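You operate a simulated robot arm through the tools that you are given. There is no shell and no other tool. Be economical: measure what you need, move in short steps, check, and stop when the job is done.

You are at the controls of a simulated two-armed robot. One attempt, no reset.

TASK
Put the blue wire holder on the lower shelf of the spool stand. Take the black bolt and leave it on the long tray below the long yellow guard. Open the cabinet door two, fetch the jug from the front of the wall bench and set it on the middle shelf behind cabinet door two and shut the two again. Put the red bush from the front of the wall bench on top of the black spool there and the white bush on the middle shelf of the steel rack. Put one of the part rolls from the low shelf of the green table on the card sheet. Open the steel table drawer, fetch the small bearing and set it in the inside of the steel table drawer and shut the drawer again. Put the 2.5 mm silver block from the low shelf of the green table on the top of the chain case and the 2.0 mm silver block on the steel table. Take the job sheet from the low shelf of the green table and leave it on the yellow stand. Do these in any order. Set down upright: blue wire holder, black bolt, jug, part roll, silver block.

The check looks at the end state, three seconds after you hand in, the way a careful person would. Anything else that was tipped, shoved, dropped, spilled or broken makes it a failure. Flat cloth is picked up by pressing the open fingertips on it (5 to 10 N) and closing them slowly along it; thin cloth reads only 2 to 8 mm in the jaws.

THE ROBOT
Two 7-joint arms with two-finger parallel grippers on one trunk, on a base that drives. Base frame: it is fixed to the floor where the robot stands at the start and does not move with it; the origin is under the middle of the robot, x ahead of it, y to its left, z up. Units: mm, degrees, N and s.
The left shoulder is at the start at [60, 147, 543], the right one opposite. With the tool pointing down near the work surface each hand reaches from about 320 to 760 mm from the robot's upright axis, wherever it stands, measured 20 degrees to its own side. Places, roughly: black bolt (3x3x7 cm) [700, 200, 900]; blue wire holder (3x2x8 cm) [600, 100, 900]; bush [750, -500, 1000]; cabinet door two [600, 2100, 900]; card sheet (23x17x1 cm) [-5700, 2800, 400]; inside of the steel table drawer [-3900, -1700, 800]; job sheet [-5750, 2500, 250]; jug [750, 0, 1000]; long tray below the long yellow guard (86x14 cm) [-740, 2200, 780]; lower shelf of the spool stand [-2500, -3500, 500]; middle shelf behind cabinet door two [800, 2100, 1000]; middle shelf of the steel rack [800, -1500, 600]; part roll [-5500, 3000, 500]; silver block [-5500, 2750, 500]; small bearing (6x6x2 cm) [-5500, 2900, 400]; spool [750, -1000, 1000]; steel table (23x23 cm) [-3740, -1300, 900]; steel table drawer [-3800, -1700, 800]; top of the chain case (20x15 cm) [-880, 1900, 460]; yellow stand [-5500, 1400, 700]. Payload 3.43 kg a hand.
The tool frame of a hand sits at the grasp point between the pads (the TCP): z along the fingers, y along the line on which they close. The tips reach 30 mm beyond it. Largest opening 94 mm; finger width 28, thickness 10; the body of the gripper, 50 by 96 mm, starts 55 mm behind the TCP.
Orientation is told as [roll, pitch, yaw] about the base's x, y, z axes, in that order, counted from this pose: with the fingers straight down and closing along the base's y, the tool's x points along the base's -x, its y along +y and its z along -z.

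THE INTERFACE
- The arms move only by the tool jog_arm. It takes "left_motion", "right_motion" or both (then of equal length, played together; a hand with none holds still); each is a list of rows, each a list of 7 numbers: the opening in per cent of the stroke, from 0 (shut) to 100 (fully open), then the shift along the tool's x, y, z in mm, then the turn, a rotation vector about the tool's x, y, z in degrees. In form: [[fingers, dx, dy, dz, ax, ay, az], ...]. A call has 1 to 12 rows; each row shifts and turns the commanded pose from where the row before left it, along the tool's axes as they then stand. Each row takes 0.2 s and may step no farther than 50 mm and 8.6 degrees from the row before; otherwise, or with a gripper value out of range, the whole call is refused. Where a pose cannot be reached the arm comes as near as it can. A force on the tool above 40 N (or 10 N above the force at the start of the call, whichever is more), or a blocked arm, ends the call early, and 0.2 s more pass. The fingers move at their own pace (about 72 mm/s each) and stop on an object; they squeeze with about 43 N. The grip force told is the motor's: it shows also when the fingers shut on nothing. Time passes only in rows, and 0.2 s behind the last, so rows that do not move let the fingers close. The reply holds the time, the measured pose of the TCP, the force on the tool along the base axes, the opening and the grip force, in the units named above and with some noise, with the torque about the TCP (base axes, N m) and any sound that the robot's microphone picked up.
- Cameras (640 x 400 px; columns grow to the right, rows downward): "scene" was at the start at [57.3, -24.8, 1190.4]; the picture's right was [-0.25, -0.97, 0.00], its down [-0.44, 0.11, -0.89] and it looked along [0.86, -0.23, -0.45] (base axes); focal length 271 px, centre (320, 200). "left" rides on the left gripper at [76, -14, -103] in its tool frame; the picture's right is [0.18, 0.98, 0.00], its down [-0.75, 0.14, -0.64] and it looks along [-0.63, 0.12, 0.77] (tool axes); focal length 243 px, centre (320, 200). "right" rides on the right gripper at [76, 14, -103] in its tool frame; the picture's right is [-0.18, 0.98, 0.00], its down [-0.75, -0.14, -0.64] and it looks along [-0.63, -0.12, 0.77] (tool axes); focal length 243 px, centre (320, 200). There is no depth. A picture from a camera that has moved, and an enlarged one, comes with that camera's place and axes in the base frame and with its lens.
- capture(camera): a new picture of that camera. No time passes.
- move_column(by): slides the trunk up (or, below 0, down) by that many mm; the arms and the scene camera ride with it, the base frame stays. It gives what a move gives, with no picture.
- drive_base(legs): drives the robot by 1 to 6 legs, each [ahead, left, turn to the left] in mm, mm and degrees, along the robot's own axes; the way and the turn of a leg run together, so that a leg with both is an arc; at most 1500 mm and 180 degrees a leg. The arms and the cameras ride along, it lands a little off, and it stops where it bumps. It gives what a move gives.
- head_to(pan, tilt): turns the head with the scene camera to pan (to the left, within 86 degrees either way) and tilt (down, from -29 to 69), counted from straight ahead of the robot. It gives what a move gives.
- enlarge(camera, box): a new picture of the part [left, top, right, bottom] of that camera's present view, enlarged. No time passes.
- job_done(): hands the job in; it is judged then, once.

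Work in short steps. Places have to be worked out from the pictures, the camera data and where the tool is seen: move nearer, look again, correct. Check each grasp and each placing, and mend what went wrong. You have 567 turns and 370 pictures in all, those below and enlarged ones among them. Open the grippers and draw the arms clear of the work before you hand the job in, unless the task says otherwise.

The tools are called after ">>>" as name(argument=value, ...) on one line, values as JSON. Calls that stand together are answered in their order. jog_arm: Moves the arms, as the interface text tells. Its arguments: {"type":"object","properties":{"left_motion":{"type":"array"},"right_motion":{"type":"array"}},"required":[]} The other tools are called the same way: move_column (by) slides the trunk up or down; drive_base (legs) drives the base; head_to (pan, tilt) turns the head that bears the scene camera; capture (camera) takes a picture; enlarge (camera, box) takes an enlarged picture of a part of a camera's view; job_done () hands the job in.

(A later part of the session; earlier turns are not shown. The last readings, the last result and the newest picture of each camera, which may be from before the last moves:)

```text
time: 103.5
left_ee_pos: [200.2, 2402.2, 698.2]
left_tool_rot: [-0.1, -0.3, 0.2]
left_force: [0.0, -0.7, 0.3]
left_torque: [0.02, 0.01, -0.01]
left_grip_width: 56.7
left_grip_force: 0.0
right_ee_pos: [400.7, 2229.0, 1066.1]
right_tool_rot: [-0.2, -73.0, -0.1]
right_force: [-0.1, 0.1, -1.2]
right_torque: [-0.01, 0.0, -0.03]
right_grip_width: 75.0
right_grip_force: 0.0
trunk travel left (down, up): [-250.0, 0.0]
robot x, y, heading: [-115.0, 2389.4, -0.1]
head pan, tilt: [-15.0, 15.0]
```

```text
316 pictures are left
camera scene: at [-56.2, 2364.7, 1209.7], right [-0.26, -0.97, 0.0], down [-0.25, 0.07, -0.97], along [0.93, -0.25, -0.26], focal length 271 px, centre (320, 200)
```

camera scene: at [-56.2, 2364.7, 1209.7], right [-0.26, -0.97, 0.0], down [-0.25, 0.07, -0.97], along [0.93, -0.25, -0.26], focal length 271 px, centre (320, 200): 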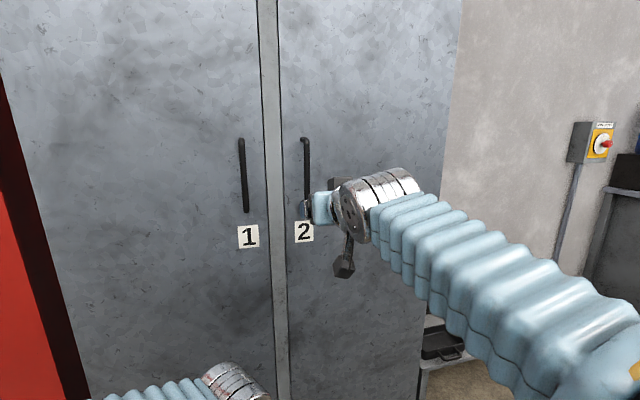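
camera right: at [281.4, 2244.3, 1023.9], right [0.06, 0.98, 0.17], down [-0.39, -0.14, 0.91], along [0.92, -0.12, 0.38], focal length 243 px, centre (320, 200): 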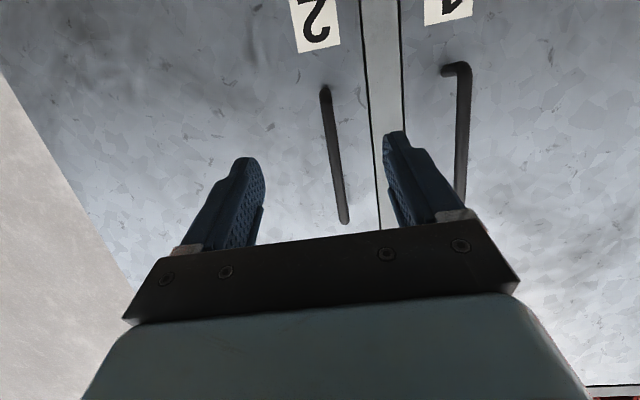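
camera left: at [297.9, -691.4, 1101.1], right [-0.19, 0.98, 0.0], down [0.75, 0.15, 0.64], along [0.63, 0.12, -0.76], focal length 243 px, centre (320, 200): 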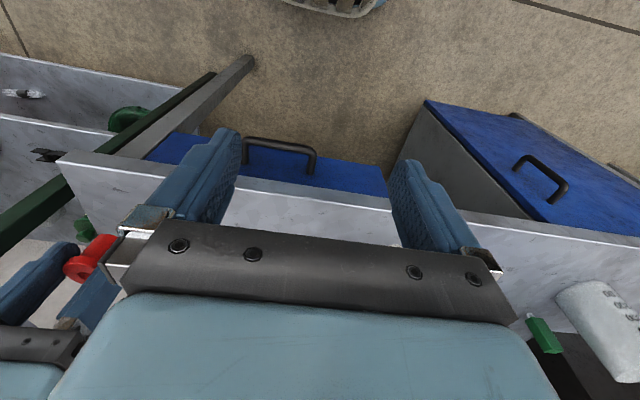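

Bar is at y≈2233. Advance 155 mm to put it between the pads.

>>> jog_arm(right_motion=[[70, -11.3, 4, 37, 0, 0, 0], [70, -11.3, 0, 37, 0, 0, 0], [70, -11.3, 0, 37, 0, 0, 0], [70, -8, 0, 26, 0, 0, 0], [70, 0, 0, 0, 0, 0, 0]])

>>> capture(camera="right")

```text
time: 104.7
left_ee_pos: [200.0, 2402.6, 698.6]
left_tool_rot: [-0.1, -0.3, 0.1]
left_force: [0.6, 0.3, -0.4]
left_torque: [-0.02, 0.02, 0.02]
left_grip_width: 56.2
left_grip_force: 0.1
right_ee_pos: [545.2, 2232.0, 1067.6]
right_tool_rot: [-0.4, -73.0, 0.0]
right_force: [0.2, 0.1, 0.4]
right_torque: [0.02, 0.02, -0.04]
right_grip_width: 65.8
right_grip_force: 0.1
trunk travel left (down, up): [-250.0, 0.0]
robot x, y, heading: [-117.6, 2393.0, 0.1]
head pan, tilt: [-15.0, 15.0]
```

```text
315 pictures are left
camera right: at [424.5, 2247.0, 1024.0], right [0.06, 0.98, 0.17], down [-0.39, -0.14, 0.91], along [0.92, -0.12, 0.38], focal length 243 px, centre (320, 200)
```

right: 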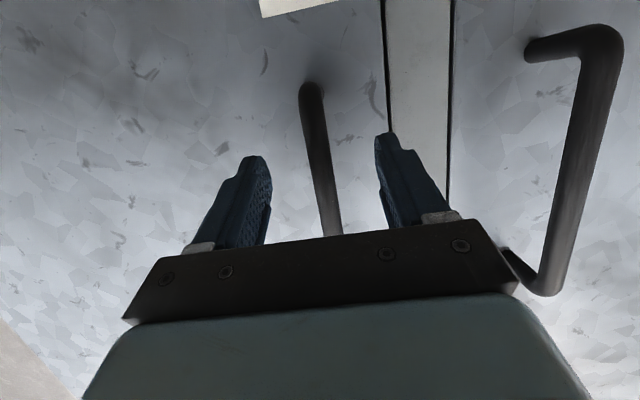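

Bar is between the fingers. Advance 15 mm and close.

>>> jog_arm(right_motion=[[70, -4.5, 0, 15, 0, 0, 0], [40, 0, 0, 0, 0, 0, 0], [10, 0, 0, 0, 0, 0, 0], [0, 0, 0, 0, 0, 0, 0], [0, 0, 0, 0, 0, 0, 0]])

>>> capture(camera="right")

```text
time: 105.9
left_ee_pos: [198.9, 2402.4, 697.8]
left_tool_rot: [0.0, -0.2, 0.1]
left_force: [-0.2, 1.0, -0.8]
left_torque: [-0.02, -0.02, -0.01]
left_grip_width: 56.5
left_grip_force: 0.0
right_ee_pos: [560.2, 2232.8, 1066.3]
right_tool_rot: [-0.3, -73.1, -0.1]
right_force: [-0.4, 2.8, -0.1]
right_torque: [0.08, 0.02, 0.03]
right_grip_width: 16.9
right_grip_force: 44.3
trunk travel left (down, up): [-250.0, 0.0]
robot x, y, heading: [-114.2, 2392.2, 0.1]
head pan, tilt: [-15.0, 15.0]
```

```text
314 pictures are left
camera right: at [439.4, 2247.5, 1023.8], right [0.06, 0.98, 0.17], down [-0.39, -0.14, 0.91], along [0.92, -0.12, 0.38], focal length 243 px, centre (320, 200)
```

right: 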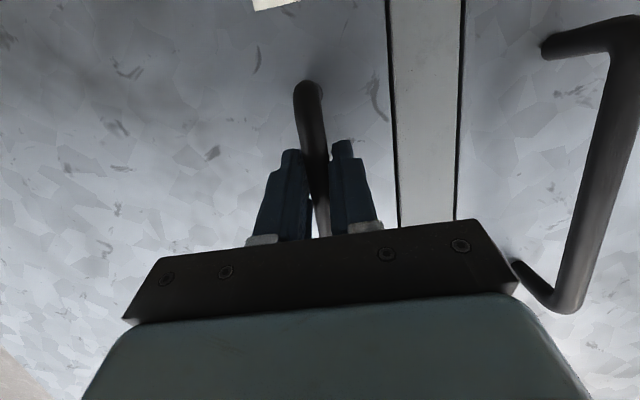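

Firmly on the bar. Pull along the arc about the hinge (605,1820), first ~10°.

>>> jog_arm(right_motion=[[0, 5.2, -2.2, -17.2, 0, 0, 0], [0, 5.2, -3, -17.1, 0, 0, 0], [0, 5.2, -3.8, -16.9, 0, 0, 0], [0, 5.1, -4.6, -16.7, 0, 0, 0]])

>>> capture(camera="scene")

```text
time: 106.9
left_ee_pos: [199.7, 2403.1, 697.6]
left_tool_rot: [-0.1, -0.2, 0.1]
left_force: [0.3, 0.4, -0.3]
left_torque: [0.0, -0.01, 0.0]
left_grip_width: 56.4
left_grip_force: 0.1
right_ee_pos: [489.1, 2219.5, 1066.6]
right_tool_rot: [-0.5, -72.8, 0.0]
right_force: [-2.5, 5.4, -1.8]
right_torque: [0.13, 0.31, -0.04]
right_grip_width: 13.9
right_grip_force: 45.7
trunk travel left (down, up): [-250.0, 0.0]
robot x, y, heading: [-113.3, 2387.9, -0.1]
head pan, tilt: [-15.0, 15.0]
```

```text
313 pictures are left
camera scene: at [-56.2, 2365.4, 1209.6], right [-0.26, -0.97, 0.0], down [-0.25, 0.07, -0.97], along [0.93, -0.25, -0.26], focal length 271 px, centre (320, 200)
```

scene: 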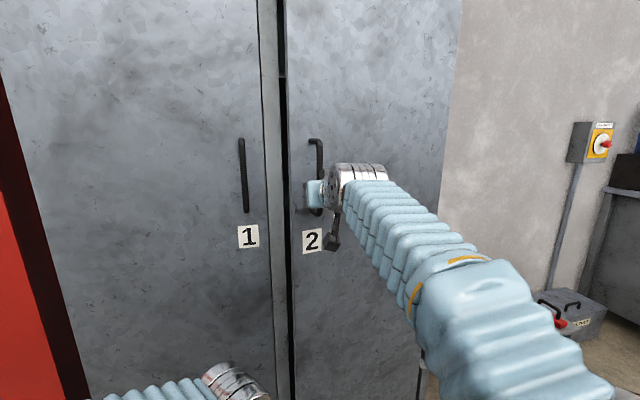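

Door moves freely. Continue another 20°.

>>> jog_arm(right_motion=[[0, 6.6, -7.1, -21.8, 0, 0, 0], [0, 6.7, -8.8, -22, 0, 0, 0], [0, 6.4, -9.8, -20.8, 0, 0, 0], [0, 6.2, -11, -20.3, 0, 0, 0], [0, 6.2, -12.6, -20.3, 0, 0, 0], [0, 5.8, -13.4, -18.9, 0, 0, 0]])

>>> capture(camera="scene")

>>> capture(camera="right")

```text
time: 108.3
left_ee_pos: [199.1, 2401.6, 699.0]
left_tool_rot: [-0.2, -0.1, 0.1]
left_force: [0.3, 0.4, -0.1]
left_torque: [-0.03, -0.02, 0.01]
left_grip_width: 56.4
left_grip_force: 0.0
right_ee_pos: [357.5, 2157.1, 1065.1]
right_tool_rot: [-0.5, -73.0, -0.1]
right_force: [-4.8, 5.8, -3.0]
right_torque: [-0.21, -0.28, -0.05]
right_grip_width: 13.8
right_grip_force: 44.7
trunk travel left (down, up): [-250.0, 0.0]
robot x, y, heading: [-113.6, 2387.9, -0.2]
head pan, tilt: [-15.0, 15.0]
```

```text
312 pictures are left
camera scene: at [-56.5, 2365.3, 1209.7], right [-0.26, -0.97, 0.0], down [-0.25, 0.07, -0.97], along [0.93, -0.25, -0.26], focal length 271 px, centre (320, 200)
```

scene: 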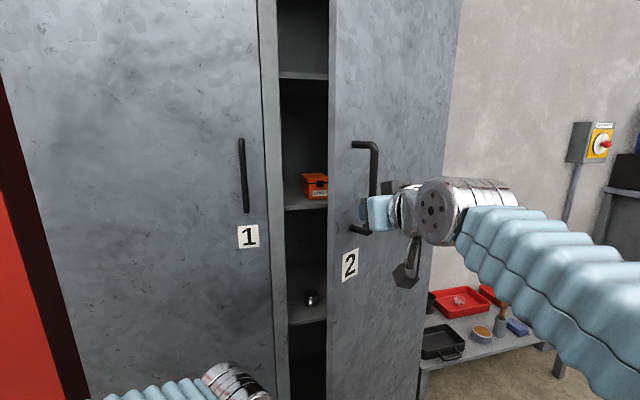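

```text
311 pictures are left
camera right: at [237.5, 2172.8, 1023.6], right [0.06, 0.98, 0.17], down [-0.39, -0.14, 0.91], along [0.92, -0.12, 0.38], focal length 243 px, centre (320, 200)
```

right: 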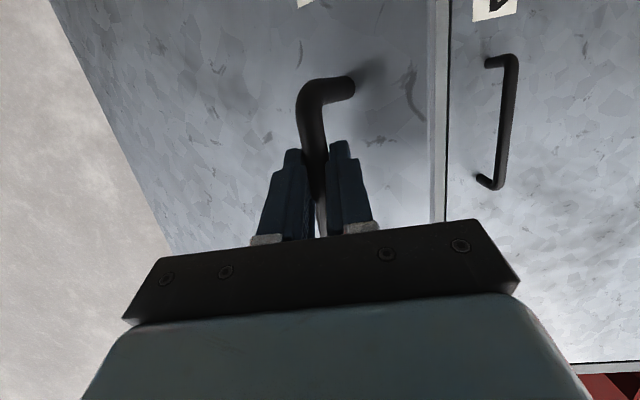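

Door opens nicely, shelves visible. Continue 20° more with some yaw following the door.

>>> jog_arm(right_motion=[[0, 6.6, -17.8, -21.8, -2.87, 0, -0.88], [0, 6.6, -18.1, -21.6, -2.87, 0, -0.88], [0, 6.5, -18.5, -21.3, -2.87, 0, -0.88], [0, 6.4, -19, -21, -2.87, 0, -0.88], [0, 6.3, -19.2, -20.5, -2.87, 0, -0.88]])

>>> capture(camera="scene")

```text
time: 109.5
left_ee_pos: [200.2, 2402.1, 698.7]
left_tool_rot: [-0.2, -0.2, 0.1]
left_force: [0.8, -0.1, 0.6]
left_torque: [0.02, -0.02, 0.01]
left_grip_width: 56.3
left_grip_force: 0.1
right_ee_pos: [258.4, 2054.1, 1066.6]
right_tool_rot: [-0.2, -72.9, 14.9]
right_force: [2.4, -2.1, -11.6]
right_torque: [-0.27, -0.61, -0.23]
right_grip_width: 13.7
right_grip_force: 45.1
trunk travel left (down, up): [-250.0, 0.0]
robot x, y, heading: [-114.8, 2384.9, 0.2]
head pan, tilt: [-15.0, 15.0]
```

```text
310 pictures are left
camera scene: at [-55.5, 2363.9, 1209.6], right [-0.26, -0.97, 0.0], down [-0.25, 0.07, -0.97], along [0.93, -0.25, -0.26], focal length 271 px, centre (320, 200)
```

scene: 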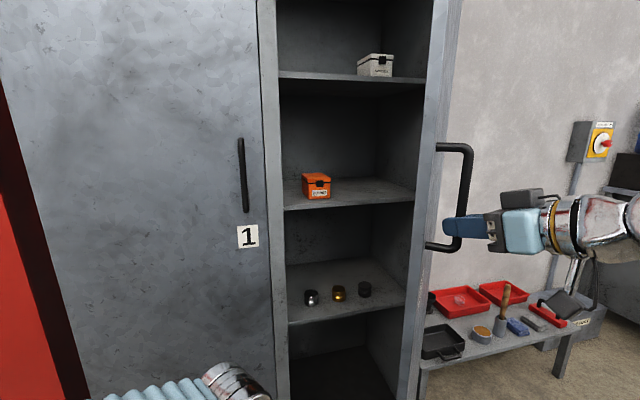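

Door ~58° open; middle shelf (orange box) at z≈1000. Continue 20° more.

>>> jog_arm(right_motion=[[0, 7.7, -24.8, -25.1, -3.82, 0, -1.17], [0, 7.6, -25.3, -24.9, -3.82, 0, -1.17], [0, 7.4, -25.7, -24.4, -3.82, 0, -1.17], [0, 7.3, -26.2, -23.9, -3.82, 0, -1.17]])

>>> capture(camera="scene")

```text
time: 110.5
left_ee_pos: [200.0, 2402.5, 698.1]
left_tool_rot: [-0.1, -0.1, 0.1]
left_force: [0.9, 0.3, -0.2]
left_torque: [-0.04, 0.04, 0.0]
left_grip_width: 56.1
left_grip_force: 0.0
right_ee_pos: [199.9, 1920.4, 1066.0]
right_tool_rot: [0.0, -73.0, 30.6]
right_force: [11.6, -3.8, -9.0]
right_torque: [0.02, -1.11, -0.24]
right_grip_width: 13.8
right_grip_force: 45.4
trunk travel left (down, up): [-250.0, 0.0]
robot x, y, heading: [-115.3, 2391.6, 0.0]
head pan, tilt: [-15.0, 15.0]
```

```text
309 pictures are left
camera scene: at [-54.5, 2363.7, 1209.6], right [-0.26, -0.97, 0.0], down [-0.25, 0.07, -0.97], along [0.93, -0.25, -0.26], focal length 271 px, centre (320, 200)
```

scene: 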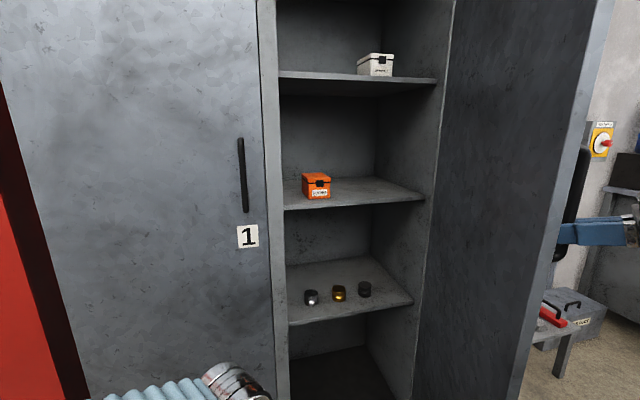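

Use the base to bring the door past 90°.

>>> drive_base(legs=[[-11, -71, 0], [1, -72, 0]])

>>> capture(camera="scene")

```text
time: 112.1
left_ee_pos: [188.3, 2257.7, 699.3]
left_tool_rot: [-0.1, -0.3, 0.1]
left_force: [1.2, -1.0, 0.4]
left_torque: [-0.01, 0.02, -0.02]
left_grip_width: 56.2
left_grip_force: 0.2
right_ee_pos: [186.3, 1778.5, 1066.9]
right_tool_rot: [-0.3, -73.0, 31.0]
right_force: [-14.8, -0.5, -5.7]
right_torque: [-0.86, 0.28, 0.11]
right_grip_width: 13.8
right_grip_force: 45.1
trunk travel left (down, up): [-250.0, 0.0]
robot x, y, heading: [-124.3, 2243.9, 0.2]
head pan, tilt: [-15.0, 15.0]
```

```text
308 pictures are left
camera scene: at [-67.7, 2219.9, 1209.8], right [-0.26, -0.97, 0.0], down [-0.25, 0.07, -0.97], along [0.93, -0.25, -0.26], focal length 271 px, centre (320, 200)
```

scene: 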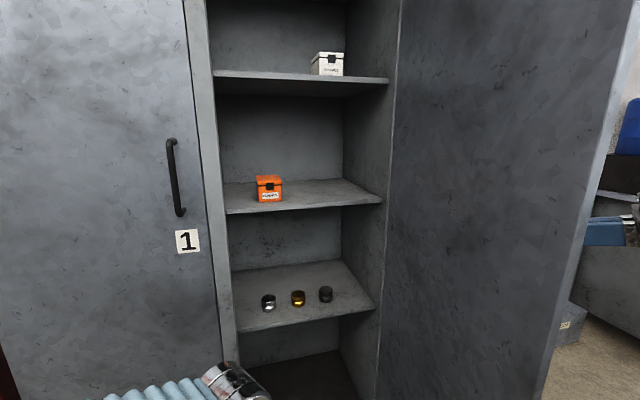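

Door ~95° open. Release the handle and withdraw backward.

>>> jog_arm(right_motion=[[60, 0, 0, 0, 0, 0, 0], [60, 0, 0, 0, 0, 0, 0], [60, 0, 0, -40, 0, 0, 0], [60, 0, 0, -40, 0, 0, 0], [60, 0, 0, -40, 0, 0, 0]])

>>> capture(camera="right")

```text
time: 113.3
left_ee_pos: [189.5, 2257.9, 697.5]
left_tool_rot: [-0.1, -0.2, 0.1]
left_force: [0.2, 0.4, -0.5]
left_torque: [0.01, 0.01, -0.03]
left_grip_width: 56.3
left_grip_force: 0.0
right_ee_pos: [89.1, 1719.5, 1101.6]
right_tool_rot: [-0.1, -72.9, 30.8]
right_force: [-0.1, 0.4, -0.5]
right_torque: [-0.03, -0.01, -0.02]
right_grip_width: 56.4
right_grip_force: 0.1
trunk travel left (down, up): [-250.0, 0.0]
robot x, y, heading: [-126.6, 2248.5, 0.1]
head pan, tilt: [-15.0, 15.0]
```

```text
307 pictures are left
camera right: at [-22.5, 1671.1, 1059.3], right [-0.45, 0.87, 0.18], down [-0.27, -0.32, 0.91], along [0.85, 0.37, 0.38], focal length 243 px, centre (320, 200)
```

right: 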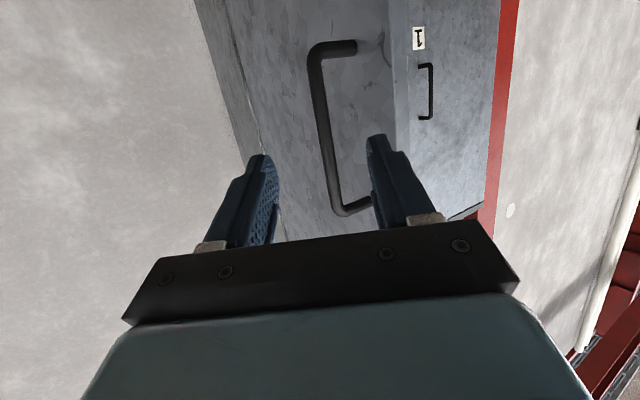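

Clear. Back up 80, then drive right to y≈-250 for the jug.

>>> drive_base(legs=[[-80, 0, 0], [0, -1250, 0], [0, -1230, 0]])

>>> head_to(pan=12, tilt=25)

>>> capture(camera="scene")

```text
time: 126.2
left_ee_pos: [90.9, -232.9, 698.7]
left_tool_rot: [-0.1, -0.1, -0.7]
left_force: [-0.3, 0.2, 0.0]
left_torque: [-0.03, 0.02, -0.01]
left_grip_width: 56.6
left_grip_force: 0.1
right_ee_pos: [-16.9, -771.5, 1101.5]
right_tool_rot: [-0.3, -72.8, 30.0]
right_force: [-0.3, -0.9, 0.5]
right_torque: [0.02, 0.04, -0.02]
right_grip_width: 56.6
right_grip_force: 0.1
trunk travel left (down, up): [-250.0, 0.0]
robot x, y, heading: [-224.7, -242.4, -0.8]
head pan, tilt: [-15.0, 15.0]
```

```text
time: 127.1
left_ee_pos: [90.6, -232.9, 698.7]
left_tool_rot: [-0.1, -0.1, -0.8]
left_force: [0.7, -0.4, 0.1]
left_torque: [0.0, -0.06, -0.01]
left_grip_width: 56.5
left_grip_force: 0.0
right_ee_pos: [-17.0, -769.8, 1102.1]
right_tool_rot: [-0.3, -72.8, 30.0]
right_force: [-0.2, 0.3, 0.2]
right_torque: [0.0, -0.01, -0.02]
right_grip_width: 56.5
right_grip_force: 0.1
trunk travel left (down, up): [-250.0, 0.0]
robot x, y, heading: [-224.7, -236.9, -0.6]
head pan, tilt: [12.0, 25.0]
```

```text
306 pictures are left
camera scene: at [-165.5, -224.7, 1193.5], right [0.19, -0.98, 0.0], down [-0.41, -0.08, -0.91], along [0.89, 0.18, -0.42], focal length 271 px, centre (320, 200)
```

scene: 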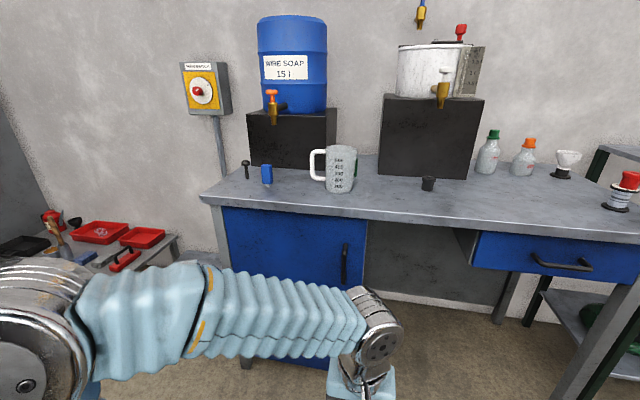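

Zoom on the jug to pick a grasp.

>>> enlarge(camera="scene", box=[230, 130, 390, 230])

```text
4.00 times, centred on (310, 180) of scene
camera zoom: at [-165.5, -224.7, 1193.5], right [0.19, -0.98, 0.0], down [-0.41, -0.08, -0.91], along [0.89, 0.18, -0.42], focal length 1084 px, centre (360, 280)
```

zoom: 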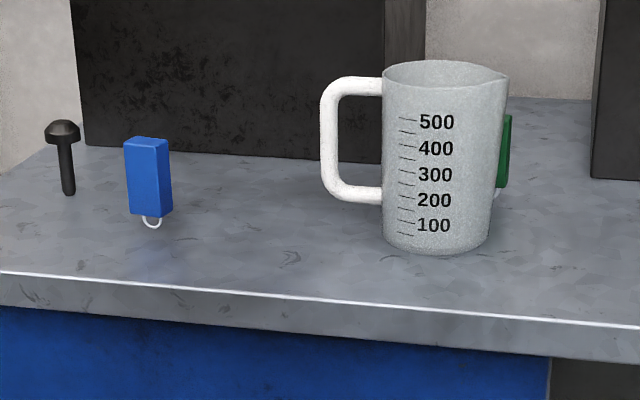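

Jug handle bar is at about (633,-41,937), ~16 mm wide; I'll grip that with the left hand pointing nearly horizontal. First tuck the right arm.

>>> jog_arm(right_motion=[[56, 0, 0, 0, 7.2, 0, 2.2], [56, 0, 0, 0, 7.2, 0, 2.2], [56, 0, 0, 0, 7.2, 0, 2.2], [56, 0, 0, 0, 7.2, 0, 2.2]])

>>> jog_arm(right_motion=[[56, 27.2, 30, 19.7, 0, 0, 0], [56, 27.2, 30, 19.7, 0, 0, 0], [56, 27.2, 30, 19.7, 0, 0, 0], [56, 27.2, 30, 19.7, 0, 0, 0], [56, 27.2, 30, 19.7, 0, 0, 0], [56, 27.2, 30, 19.7, 0, 0, 0], [56, 27.2, 30, 19.7, 0, 0, 0], [56, 27.2, 30, 19.7, 0, 0, 0], [56, 27.2, 30, 19.7, 0, 0, 0], [56, 27.2, 30, 19.7, 0, 0, 0], [56, 27.2, 30, 19.7, 0, 0, 0]])

```text
time: 128.1
left_ee_pos: [91.9, -233.1, 698.3]
left_tool_rot: [0.0, -0.2, -0.7]
left_force: [-0.1, 0.6, -1.0]
left_torque: [0.01, 0.02, 0.03]
left_grip_width: 56.3
left_grip_force: 0.1
right_ee_pos: [-18.1, -771.1, 1100.2]
right_tool_rot: [-0.3, -72.9, 0.1]
right_force: [0.2, -0.3, -0.1]
right_torque: [-0.01, -0.01, 0.02]
right_grip_width: 52.4
right_grip_force: 0.0
trunk travel left (down, up): [-250.0, 0.0]
robot x, y, heading: [-227.7, -241.1, -0.8]
head pan, tilt: [12.0, 25.0]
```

```text
time: 130.5
left_ee_pos: [90.6, -233.9, 698.4]
left_tool_rot: [-0.1, -0.2, -0.7]
left_force: [0.6, 0.1, -0.3]
left_torque: [0.01, -0.03, -0.01]
left_grip_width: 56.1
left_grip_force: 0.0
right_ee_pos: [142.0, -473.6, 866.2]
right_tool_rot: [-0.3, -72.9, 0.0]
right_force: [0.0, 0.5, -0.4]
right_torque: [0.01, -0.02, 0.02]
right_grip_width: 52.6
right_grip_force: 0.0
right hand out of reach, approached as far as the arm can: row 8, 9, 10, 11
trunk travel left (down, up): [-250.0, 0.0]
robot x, y, heading: [-222.4, -242.2, -0.6]
head pan, tilt: [12.0, 25.0]
```

Now pitch the left hand: forward 120 mm then rotate to −73°.

>>> jog_arm(left_motion=[[60, -40, 0, 0, 0, 0, 0], [60, -40, 0, 0, 0, 0, 0], [60, -40, 0, 0, 0, -8.1, 0], [60, 0, 0, 0, 0, -8.1, 0], [60, 0, 0, 0, 0, -8.1, 0], [60, 0, 0, 0, 0, -8.1, 0], [60, 0, 0, 0, 0, -8.1, 0], [60, 0, 0, 0, 0, -8.1, 0], [60, 0, 0, 0, 0, -8.1, 0], [60, 0, 0, 0, 0, -8.1, 0], [60, 0, 0, 0, 0, -8.1, 0]])

>>> jog_arm(left_motion=[[60, -45, 0, -13.7, 0, 0, 0], [60, -45, 0, -13.7, 0, 0, 0], [60, -45, 0, -13.7, 0, 0, 0], [60, -45, 0, -13.7, 0, 0, 0], [60, -45, 0, -13.7, 0, 0, 0]])

```text
time: 132.9
left_ee_pos: [211.3, -235.0, 697.8]
left_tool_rot: [-0.7, -73.3, -0.1]
left_force: [-0.3, -0.4, -0.7]
left_torque: [-0.02, 0.0, 0.03]
left_grip_width: 56.3
left_grip_force: 0.0
right_ee_pos: [142.2, -473.3, 867.3]
right_tool_rot: [-0.5, -72.9, 0.1]
right_force: [0.0, -1.2, 1.8]
right_torque: [0.0, -0.01, -0.04]
right_grip_width: 52.6
right_grip_force: 0.0
trunk travel left (down, up): [-250.0, 0.0]
robot x, y, heading: [-221.6, -238.2, -0.8]
head pan, tilt: [12.0, 25.0]
```

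```text
time: 134.1
left_ee_pos: [210.5, -234.5, 935.7]
left_tool_rot: [-0.4, -73.1, -0.4]
left_force: [-0.7, 0.2, -0.2]
left_torque: [0.0, -0.03, 0.02]
left_grip_width: 56.2
left_grip_force: 0.0
right_ee_pos: [142.2, -474.0, 866.2]
right_tool_rot: [-0.2, -72.9, 0.1]
right_force: [0.3, -0.6, -1.0]
right_torque: [0.02, -0.06, -0.06]
right_grip_width: 52.6
right_grip_force: 0.0
trunk travel left (down, up): [-250.0, 0.0]
robot x, y, heading: [-223.7, -244.5, -0.6]
head pan, tilt: [12.0, 25.0]
```

Drive left 193 and forward 250, then look through the left hand camera.

>>> drive_base(legs=[[0, 193, 0.6], [250, 0, 0]])

>>> capture(camera="left")

```text
time: 137.1
left_ee_pos: [464.6, -36.7, 933.6]
left_tool_rot: [-0.4, -73.1, 0.3]
left_force: [0.0, -0.6, 0.3]
left_torque: [-0.01, 0.0, 0.01]
left_grip_width: 56.4
left_grip_force: 0.1
right_ee_pos: [398.7, -277.5, 867.3]
right_tool_rot: [-0.4, -72.9, 0.6]
right_force: [1.1, 0.1, -0.5]
right_torque: [0.02, -0.01, -0.02]
right_grip_width: 52.4
right_grip_force: 0.2
trunk travel left (down, up): [-250.0, 0.0]
robot x, y, heading: [32.7, -47.5, -0.3]
head pan, tilt: [12.0, 25.0]
```

```text
304 pictures are left
camera left: at [343.3, -51.3, 892.2], right [-0.05, 0.98, -0.18], down [-0.4, 0.14, 0.91], along [0.92, 0.12, 0.38], focal length 243 px, centre (320, 200)
```

left: 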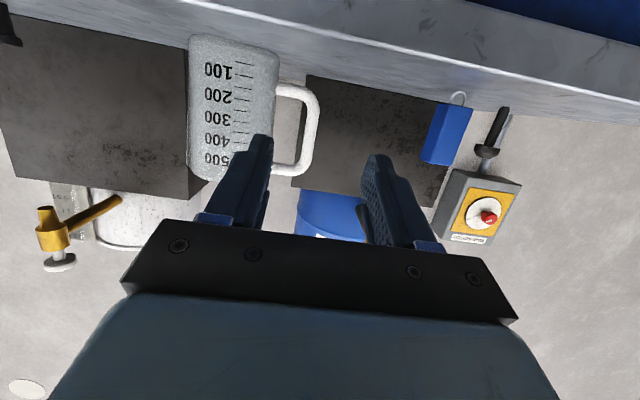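

Handle bar confirmed at y≈-38. Narrow the opening to ~40 mm and advance 165 mm with the arm.

>>> jog_arm(left_motion=[[42, 0, -1, 0, 0, 0, 0], [42, -12, 0, 39.4, 0, 0, 0], [42, -12, 0, 39.4, 0, 0, 0], [42, -9, 0, 28, 0, 0, 0], [42, 0, 0, 0, 0, 0, 0]])

>>> capture(camera="left")

```text
time: 138.3
left_ee_pos: [576.4, -36.7, 934.4]
left_tool_rot: [-0.3, -73.2, 0.2]
left_force: [0.5, 0.0, -0.3]
left_torque: [0.0, -0.04, 0.0]
left_grip_width: 39.4
left_grip_force: 0.1
right_ee_pos: [399.1, -277.2, 866.2]
right_tool_rot: [-0.4, -72.9, 0.8]
right_force: [-0.2, 0.0, -0.6]
right_torque: [0.02, 0.04, -0.01]
right_grip_width: 52.5
right_grip_force: 0.0
trunk travel left (down, up): [-250.0, 0.0]
robot x, y, heading: [27.9, -49.6, -0.2]
head pan, tilt: [12.0, 25.0]
```

```text
303 pictures are left
camera left: at [456.1, -52.6, 893.0], right [-0.05, 0.98, -0.18], down [-0.4, 0.14, 0.91], along [0.92, 0.12, 0.38], focal length 243 px, centre (320, 200)
```

left: 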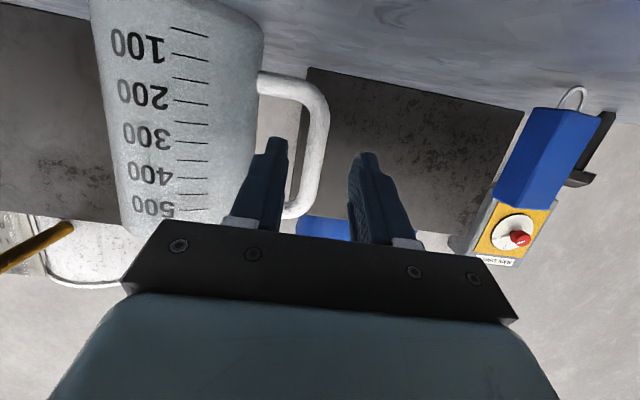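

Bar remains centred. Advance the last ~53 mm.

>>> jog_arm(left_motion=[[42, -8, -2, 26, 0, 0, 0], [42, -8, 0, 25, 0, 0, 0], [42, 0, 0, 0, 0, 0, 0]])

>>> capture(camera="left")

```text
time: 139.1
left_ee_pos: [630.2, -41.2, 934.6]
left_tool_rot: [-0.5, -73.1, 0.4]
left_force: [-0.6, 0.5, 0.0]
left_torque: [-0.02, -0.01, 0.01]
left_grip_width: 39.4
left_grip_force: 0.0
right_ee_pos: [398.6, -278.6, 867.8]
right_tool_rot: [-0.4, -73.0, 0.6]
right_force: [-0.3, 0.8, 0.1]
right_torque: [-0.02, -0.01, 0.04]
right_grip_width: 52.6
right_grip_force: 0.1
trunk travel left (down, up): [-250.0, 0.0]
robot x, y, heading: [32.4, -44.7, -0.0]
head pan, tilt: [12.0, 25.0]
```

```text
302 pictures are left
camera left: at [509.6, -55.0, 892.3], right [-0.05, 0.98, -0.18], down [-0.4, 0.14, 0.91], along [0.92, 0.12, 0.38], focal length 243 px, centre (320, 200)
```

left: 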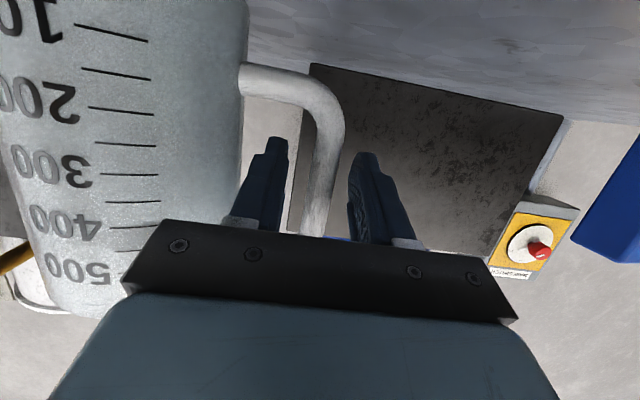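

Bar is at the pad depth. Close and check.

>>> jog_arm(left_motion=[[25, 0, 0, 0, 0, 0, 0], [10, 0, 0, 0, 0, 0, 0], [0, 0, 0, 0, 0, 0, 0], [0, 0, 0, 0, 0, 0, 0]])

>>> jog_arm(left_motion=[[0, -9.6, 0, -2.9, 0, 0, 0], [0, -9.6, 0, -2.9, 0, 0, 0], [0, 0, 0, 0, 0, 0, 0]])

>>> capture(camera="left")

>>> capture(camera="scene")

```text
time: 140.1
left_ee_pos: [628.4, -41.1, 935.1]
left_tool_rot: [-0.5, -73.2, 0.3]
left_force: [-0.3, -0.5, 0.6]
left_torque: [-0.22, 0.02, -0.01]
left_grip_width: 17.5
left_grip_force: 42.8
right_ee_pos: [400.0, -277.4, 866.9]
right_tool_rot: [-0.4, -72.8, 0.7]
right_force: [0.0, -0.1, 0.1]
right_torque: [0.02, -0.02, -0.01]
right_grip_width: 52.6
right_grip_force: 0.1
trunk travel left (down, up): [-250.0, 0.0]
robot x, y, heading: [28.8, -47.4, -0.1]
head pan, tilt: [12.0, 25.0]
```

```text
time: 140.9
left_ee_pos: [630.9, -40.5, 955.5]
left_tool_rot: [-0.4, -73.1, 0.3]
left_force: [0.9, 0.5, -1.5]
left_torque: [0.08, -0.01, 0.0]
left_grip_width: 17.4
left_grip_force: 43.1
right_ee_pos: [399.4, -277.9, 866.5]
right_tool_rot: [-0.4, -72.9, 0.7]
right_force: [-0.5, 0.7, -0.8]
right_torque: [0.05, 0.04, 0.0]
right_grip_width: 52.5
right_grip_force: 0.0
trunk travel left (down, up): [-250.0, 0.0]
robot x, y, heading: [28.3, -49.5, 0.1]
head pan, tilt: [12.0, 25.0]
```

```text
301 pictures are left
camera left: at [509.5, -54.8, 912.6], right [-0.05, 0.98, -0.18], down [-0.4, 0.14, 0.91], along [0.92, 0.12, 0.38], focal length 243 px, centre (320, 200)
```

left: 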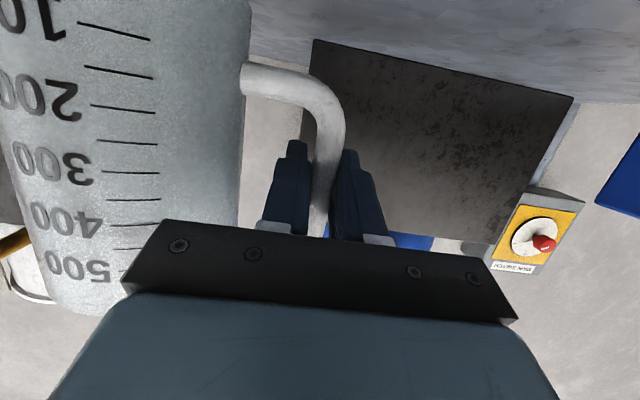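

```text
300 pictures are left
camera scene: at [88.7, -31.6, 1193.4], right [0.21, -0.98, 0.0], down [-0.41, -0.09, -0.91], along [0.89, 0.19, -0.42], focal length 271 px, centre (320, 200)
```

scene: 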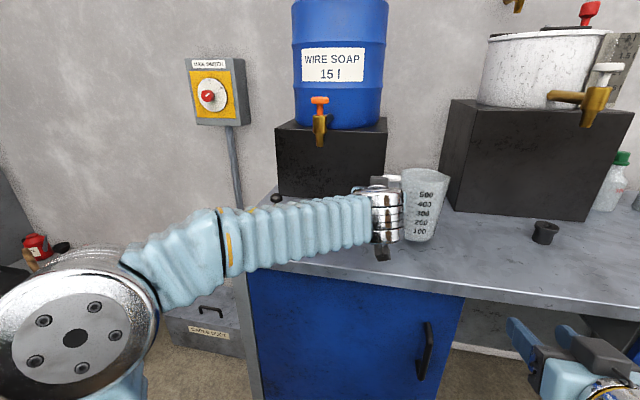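

Jug lifted upright. Raise to TCP z≈1095, back off, and drive to the cabinet (y≈2080).

>>> jog_arm(left_motion=[[0, -38, 0, -11.7, 0, 0, 0], [0, -38, 0, -11.7, 0, 0, 0], [0, -38, 0, -11.7, 0, 0, 0], [0, -20, 0, -6, 0, 0, 0]])

>>> drive_base(legs=[[-270, 0, 0], [0, 1060, 0], [0, 1060, 0]])

>>> head_to(pan=-12, tilt=15)

>>> capture(camera="scene")

```text
time: 141.9
left_ee_pos: [629.8, -40.3, 1096.9]
left_tool_rot: [-0.3, -73.1, 0.1]
left_force: [0.0, 0.6, -1.5]
left_torque: [0.11, 0.0, -0.04]
left_grip_width: 17.3
left_grip_force: 43.3
right_ee_pos: [399.4, -277.2, 866.5]
right_tool_rot: [-0.5, -72.9, 0.7]
right_force: [-0.4, 0.2, 1.0]
right_torque: [-0.02, 0.03, 0.01]
right_grip_width: 52.8
right_grip_force: 0.0
trunk travel left (down, up): [-250.0, 0.0]
robot x, y, heading: [30.5, -43.8, 0.1]
head pan, tilt: [12.0, 25.0]
```

```text
time: 151.7
left_ee_pos: [365.6, 1604.9, 1095.9]
left_tool_rot: [-0.2, -73.1, -0.7]
left_force: [0.0, -0.5, -0.8]
left_torque: [0.11, -0.01, -0.01]
left_grip_width: 17.1
left_grip_force: 42.9
right_ee_pos: [138.2, 1374.6, 867.8]
right_tool_rot: [-0.4, -72.8, 0.7]
right_force: [0.5, 0.0, -0.5]
right_torque: [-0.04, -0.02, 0.02]
right_grip_width: 52.4
right_grip_force: 0.1
trunk travel left (down, up): [-250.0, 0.0]
robot x, y, heading: [-230.9, 1599.9, -0.1]
head pan, tilt: [12.0, 25.0]
stopped in leg 3: the robot was blocked; the commanded pose is now the measured one
```

```text
time: 152.6
left_ee_pos: [366.0, 1606.6, 1096.3]
left_tool_rot: [-0.3, -73.1, -0.5]
left_force: [0.7, 0.2, -1.0]
left_torque: [0.12, -0.01, 0.01]
left_grip_width: 17.4
left_grip_force: 43.1
right_ee_pos: [138.3, 1374.8, 866.2]
right_tool_rot: [-0.5, -72.8, 0.7]
right_force: [-0.4, 0.1, -0.3]
right_torque: [0.01, 0.01, -0.01]
right_grip_width: 52.7
right_grip_force: 0.1
trunk travel left (down, up): [-250.0, 0.0]
robot x, y, heading: [-233.0, 1606.4, -0.3]
head pan, tilt: [-12.0, 15.0]
```

```text
299 pictures are left
camera scene: at [-171.0, 1582.2, 1209.6], right [-0.21, -0.98, 0.0], down [-0.25, 0.05, -0.97], along [0.94, -0.2, -0.26], focal length 271 px, centre (320, 200)
```

scene: 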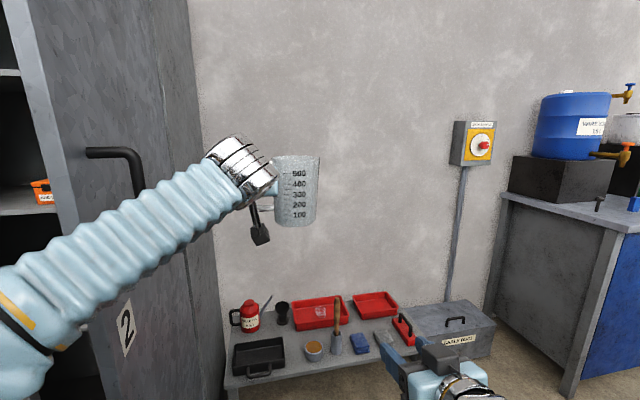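

The arm met the open door's edge. Back away right a little, retract the left arm 200 mm, reverse a bit, then pass around the door.

>>> drive_base(legs=[[0, -120, 0]])

>>> jog_arm(left_motion=[[0, 11.7, 0, -38.2, 0, 0, 0], [0, 11.7, 0, -38.2, 0, 0, 0], [0, 11.7, 0, -38.2, 0, 0, 0], [0, 11.7, 0, -38.2, 0, 0, 0], [0, 11.7, 0, -38.2, 0, 0, 0]])

>>> capture(camera="scene")

```text
time: 153.9
left_ee_pos: [365.3, 1486.6, 1095.5]
left_tool_rot: [-0.5, -73.2, -0.4]
left_force: [-0.4, 0.5, -1.1]
left_torque: [0.08, 0.01, 0.02]
left_grip_width: 17.3
left_grip_force: 42.8
right_ee_pos: [137.1, 1255.5, 867.5]
right_tool_rot: [-0.4, -72.9, 0.6]
right_force: [-0.3, 0.0, -0.4]
right_torque: [0.01, -0.02, -0.03]
right_grip_width: 52.8
right_grip_force: 0.1
trunk travel left (down, up): [-250.0, 0.0]
robot x, y, heading: [-231.6, 1484.4, -0.4]
head pan, tilt: [-12.0, 15.0]
```

```text
time: 155.1
left_ee_pos: [165.6, 1489.2, 1094.6]
left_tool_rot: [-0.4, -73.2, -0.5]
left_force: [0.6, 0.5, -2.2]
left_torque: [0.08, 0.0, 0.03]
left_grip_width: 17.3
left_grip_force: 42.9
right_ee_pos: [136.7, 1254.4, 865.7]
right_tool_rot: [-0.4, -72.9, 0.7]
right_force: [0.1, -0.7, -0.6]
right_torque: [0.0, 0.01, 0.0]
right_grip_width: 52.3
right_grip_force: 0.1
trunk travel left (down, up): [-250.0, 0.0]
robot x, y, heading: [-235.2, 1485.4, -0.4]
head pan, tilt: [-12.0, 15.0]
```

```text
298 pictures are left
camera scene: at [-171.4, 1462.4, 1209.6], right [-0.21, -0.98, 0.0], down [-0.25, 0.06, -0.97], along [0.94, -0.21, -0.26], focal length 271 px, centre (320, 200)
```

scene: 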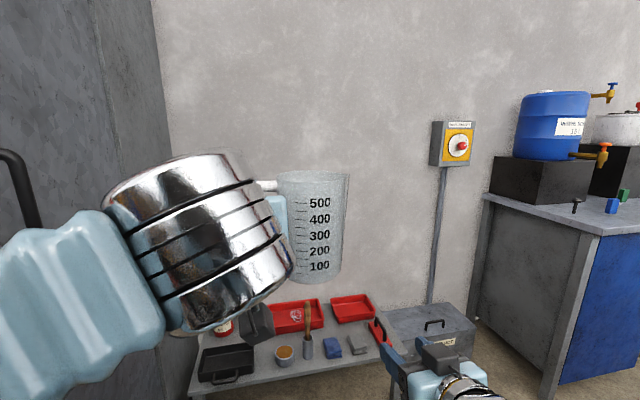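

Now reverse 120 mm and check to the left for the door's state and clearance.

>>> drive_base(legs=[[-120, 0, 0.4]])

>>> head_to(pan=60, tilt=25)

>>> capture(camera="scene")

```text
time: 156.3
left_ee_pos: [44.8, 1491.7, 1094.9]
left_tool_rot: [-0.3, -73.1, -0.1]
left_force: [-0.5, 0.0, -1.4]
left_torque: [0.07, -0.04, 0.0]
left_grip_width: 17.5
left_grip_force: 43.1
right_ee_pos: [16.6, 1256.9, 867.8]
right_tool_rot: [-0.4, -72.8, 1.0]
right_force: [-0.7, -0.5, -0.4]
right_torque: [-0.01, -0.01, 0.02]
right_grip_width: 52.7
right_grip_force: 0.1
trunk travel left (down, up): [-250.0, 0.0]
robot x, y, heading: [-351.6, 1485.0, 0.5]
head pan, tilt: [-12.0, 15.0]
```

```text
time: 157.7
left_ee_pos: [43.8, 1491.0, 1094.9]
left_tool_rot: [-0.4, -73.2, 0.0]
left_force: [-0.9, 0.2, -2.3]
left_torque: [0.17, 0.03, 0.01]
left_grip_width: 17.5
left_grip_force: 43.1
right_ee_pos: [15.9, 1257.6, 867.7]
right_tool_rot: [-0.5, -73.0, 0.9]
right_force: [-0.2, -0.7, 0.2]
right_torque: [0.02, 0.01, 0.0]
right_grip_width: 52.4
right_grip_force: 0.0
trunk travel left (down, up): [-250.0, 0.0]
robot x, y, heading: [-353.1, 1482.7, 0.1]
head pan, tilt: [60.0, 25.0]
```

```text
297 pictures are left
camera scene: at [-338.7, 1562.2, 1193.4], right [0.87, -0.5, 0.0], down [-0.21, -0.37, -0.91], along [0.45, 0.79, -0.42], focal length 271 px, centre (320, 200)
```

scene: 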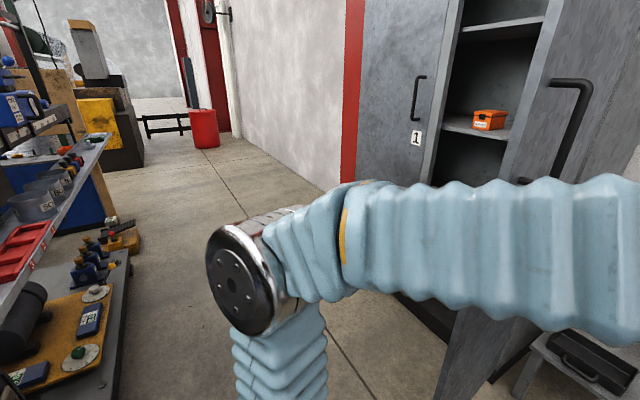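

Door edge still at about (190,1790); with the jug at x≤90 I can pass. Drive left 615.

>>> drive_base(legs=[[0, 610, 0]])

>>> head_to(pan=-10, tilt=12)

>>> capture(camera="scene")

```text
time: 161.2
left_ee_pos: [42.6, 2109.6, 1096.1]
left_tool_rot: [-0.4, -73.1, 0.0]
left_force: [0.1, -0.7, -1.1]
left_torque: [0.11, 0.02, -0.03]
left_grip_width: 17.7
left_grip_force: 42.3
right_ee_pos: [15.6, 1875.8, 867.6]
right_tool_rot: [-0.5, -72.9, 1.1]
right_force: [1.0, -0.4, 0.3]
right_torque: [-0.01, -0.03, 0.0]
right_grip_width: 52.5
right_grip_force: 0.0
trunk travel left (down, up): [-250.0, 0.0]
robot x, y, heading: [-353.5, 2103.1, 0.4]
head pan, tilt: [60.0, 25.0]
```

```text
time: 162.6
left_ee_pos: [41.8, 2110.1, 1095.1]
left_tool_rot: [-0.5, -73.2, 0.0]
left_force: [-0.6, -0.3, -1.3]
left_torque: [0.11, -0.01, -0.01]
left_grip_width: 17.3
left_grip_force: 43.1
right_ee_pos: [15.8, 1876.3, 867.4]
right_tool_rot: [-0.4, -73.0, 1.1]
right_force: [-0.4, -0.3, 0.9]
right_torque: [-0.03, -0.01, -0.02]
right_grip_width: 52.6
right_grip_force: 0.1
trunk travel left (down, up): [-250.0, 0.0]
robot x, y, heading: [-351.4, 2104.6, -0.1]
head pan, tilt: [-10.0, 12.0]
```

```text
296 pictures are left
camera scene: at [-294.3, 2084.5, 1214.5], right [-0.17, -0.99, 0.0], down [-0.21, 0.04, -0.98], along [0.96, -0.17, -0.21], focal length 271 px, centre (320, 200)
```

scene: 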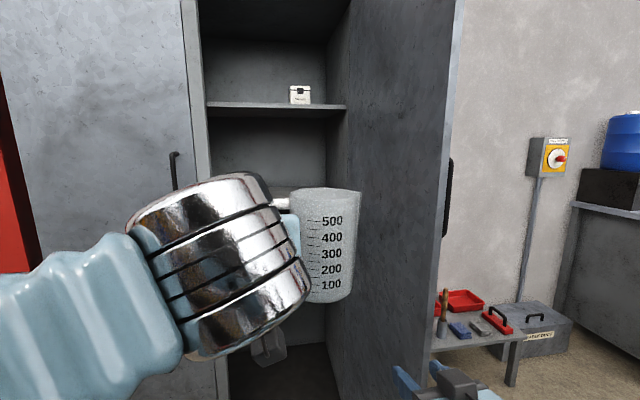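

Shift the right hand inward so it clears the open door, then move right 85 mm and forward, looking at the shelf.

>>> jog_arm(right_motion=[[50, 20, 33, 6, 0, 0, 0], [50, 20, 33, 6, 0, 0, 0], [50, 20, 33, 6, 0, 0, 0], [50, 20, 33, 6, 0, 0, 0]])

>>> drive_base(legs=[[0, -85, 0], [250, 0, 0]])

>>> capture(camera="scene")

>>> capture(camera="left")

```text
time: 163.6
left_ee_pos: [42.9, 2110.8, 1094.0]
left_tool_rot: [-0.4, -73.1, 0.0]
left_force: [-0.8, 0.0, -1.4]
left_torque: [0.12, -0.03, 0.01]
left_grip_width: 17.7
left_grip_force: 42.8
right_ee_pos: [37.6, 2015.7, 823.4]
right_tool_rot: [-0.5, -72.7, 1.1]
right_force: [-0.6, -0.3, -0.5]
right_torque: [0.01, -0.01, 0.0]
right_grip_width: 47.0
right_grip_force: 0.1
right hand out of reach, approached as far as the arm can: row 1, 2, 3, 4
trunk travel left (down, up): [-250.0, 0.0]
robot x, y, heading: [-356.4, 2100.5, 0.1]
head pan, tilt: [-10.0, 12.0]
```

```text
time: 166.1
left_ee_pos: [293.6, 2023.9, 1094.7]
left_tool_rot: [-0.3, -73.1, -0.1]
left_force: [-0.1, -0.5, -1.2]
left_torque: [0.12, 0.01, 0.02]
left_grip_width: 17.4
left_grip_force: 43.3
right_ee_pos: [289.1, 1930.8, 823.8]
right_tool_rot: [-0.6, -72.7, 1.0]
right_force: [-0.3, 0.0, 0.5]
right_torque: [0.01, -0.03, -0.03]
right_grip_width: 47.2
right_grip_force: 0.0
trunk travel left (down, up): [-250.0, 0.0]
robot x, y, heading: [-105.9, 2016.2, 0.1]
head pan, tilt: [-10.0, 12.0]
```

```text
295 pictures are left
camera scene: at [-43.5, 1999.3, 1214.5], right [-0.17, -0.99, 0.0], down [-0.2, 0.04, -0.98], along [0.96, -0.17, -0.21], focal length 271 px, centre (320, 200)
```

scene: 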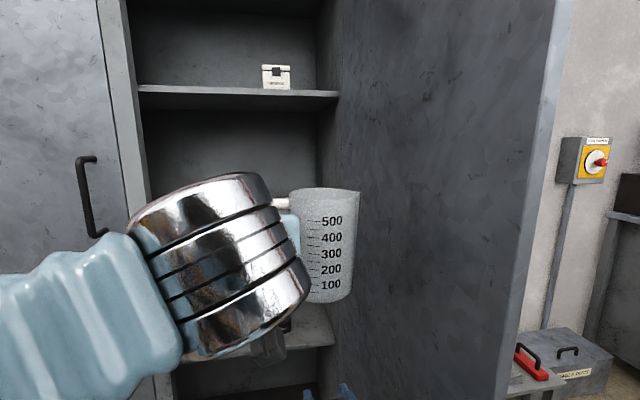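

```text
294 pictures are left
camera left: at [172.2, 2011.8, 1052.4], right [-0.05, 0.98, -0.18], down [-0.39, 0.15, 0.91], along [0.92, 0.11, 0.38], focal length 243 px, centre (320, 200)
```

left: 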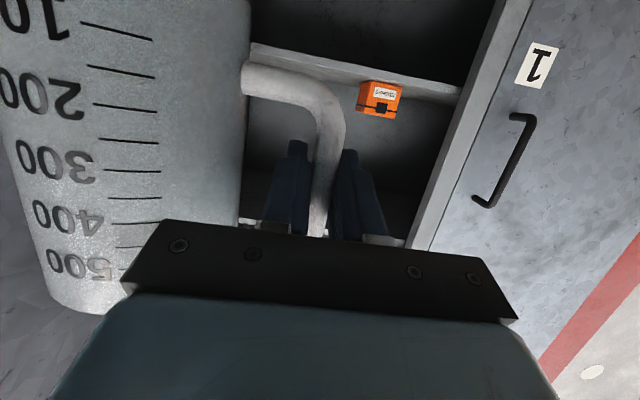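

Shelf top ≈1005; jug bottom ≈1024, sides clear. Drive 100 forward, then extend the arm in two stages.

>>> drive_base(legs=[[100, 0, 0]])

>>> jog_arm(left_motion=[[0, -12, 0, 39.4, 0, 0, 0], [0, -12, 0, 39.4, 0, 0, 0], [0, -12, 0, 39.4, 0, 0, 0], [0, -12, 0, 39.4, 0, 0, 0]])

>>> capture(camera="scene")

>>> capture(camera="left")

```text
time: 166.8
left_ee_pos: [296.0, 2022.3, 1093.4]
left_tool_rot: [-0.4, -73.0, -0.4]
left_force: [0.0, 0.2, -2.0]
left_torque: [0.1, 0.02, 0.03]
left_grip_width: 17.3
left_grip_force: 43.3
right_ee_pos: [289.9, 1927.8, 823.7]
right_tool_rot: [-1.0, -72.8, 1.1]
right_force: [0.0, -0.3, 0.2]
right_torque: [0.01, 0.0, -0.01]
right_grip_width: 46.9
right_grip_force: 0.1
trunk travel left (down, up): [-250.0, 0.0]
robot x, y, heading: [-104.1, 2017.6, -0.0]
head pan, tilt: [-10.0, 12.0]
stopped in leg 1: the robot was blocked; the commanded pose is now the measured one
```

```text
time: 167.8
left_ee_pos: [459.9, 2020.1, 1094.4]
left_tool_rot: [-0.5, -73.1, -0.4]
left_force: [-0.9, 0.8, -1.6]
left_torque: [0.11, -0.01, 0.02]
left_grip_width: 17.6
left_grip_force: 42.5
right_ee_pos: [289.9, 1928.2, 824.1]
right_tool_rot: [-0.8, -72.7, 1.0]
right_force: [-0.5, 0.8, -0.1]
right_torque: [0.01, 0.03, -0.01]
right_grip_width: 47.0
right_grip_force: 0.1
trunk travel left (down, up): [-250.0, 0.0]
robot x, y, heading: [-102.3, 2017.6, -0.1]
head pan, tilt: [-10.0, 12.0]
```

```text
293 pictures are left
camera scene: at [-41.5, 1998.9, 1214.5], right [-0.18, -0.98, 0.0], down [-0.2, 0.04, -0.98], along [0.96, -0.17, -0.21], focal length 271 px, centre (320, 200)
```

scene: 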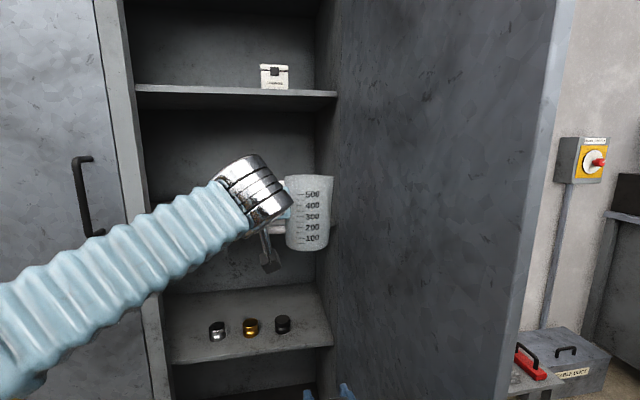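

```text
292 pictures are left
camera left: at [338.9, 2008.2, 1052.7], right [-0.04, 0.98, -0.18], down [-0.39, 0.15, 0.91], along [0.92, 0.11, 0.38], focal length 243 px, centre (320, 200)
```

left: 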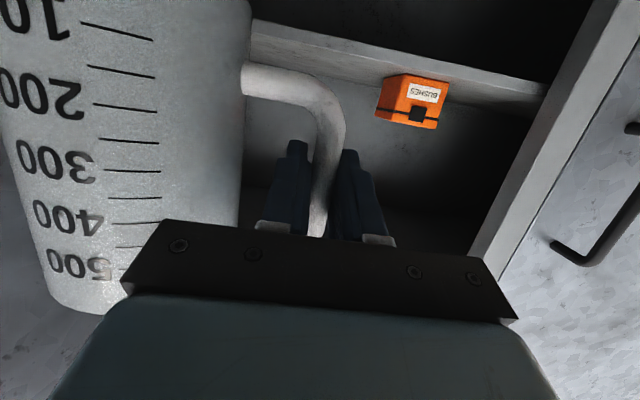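

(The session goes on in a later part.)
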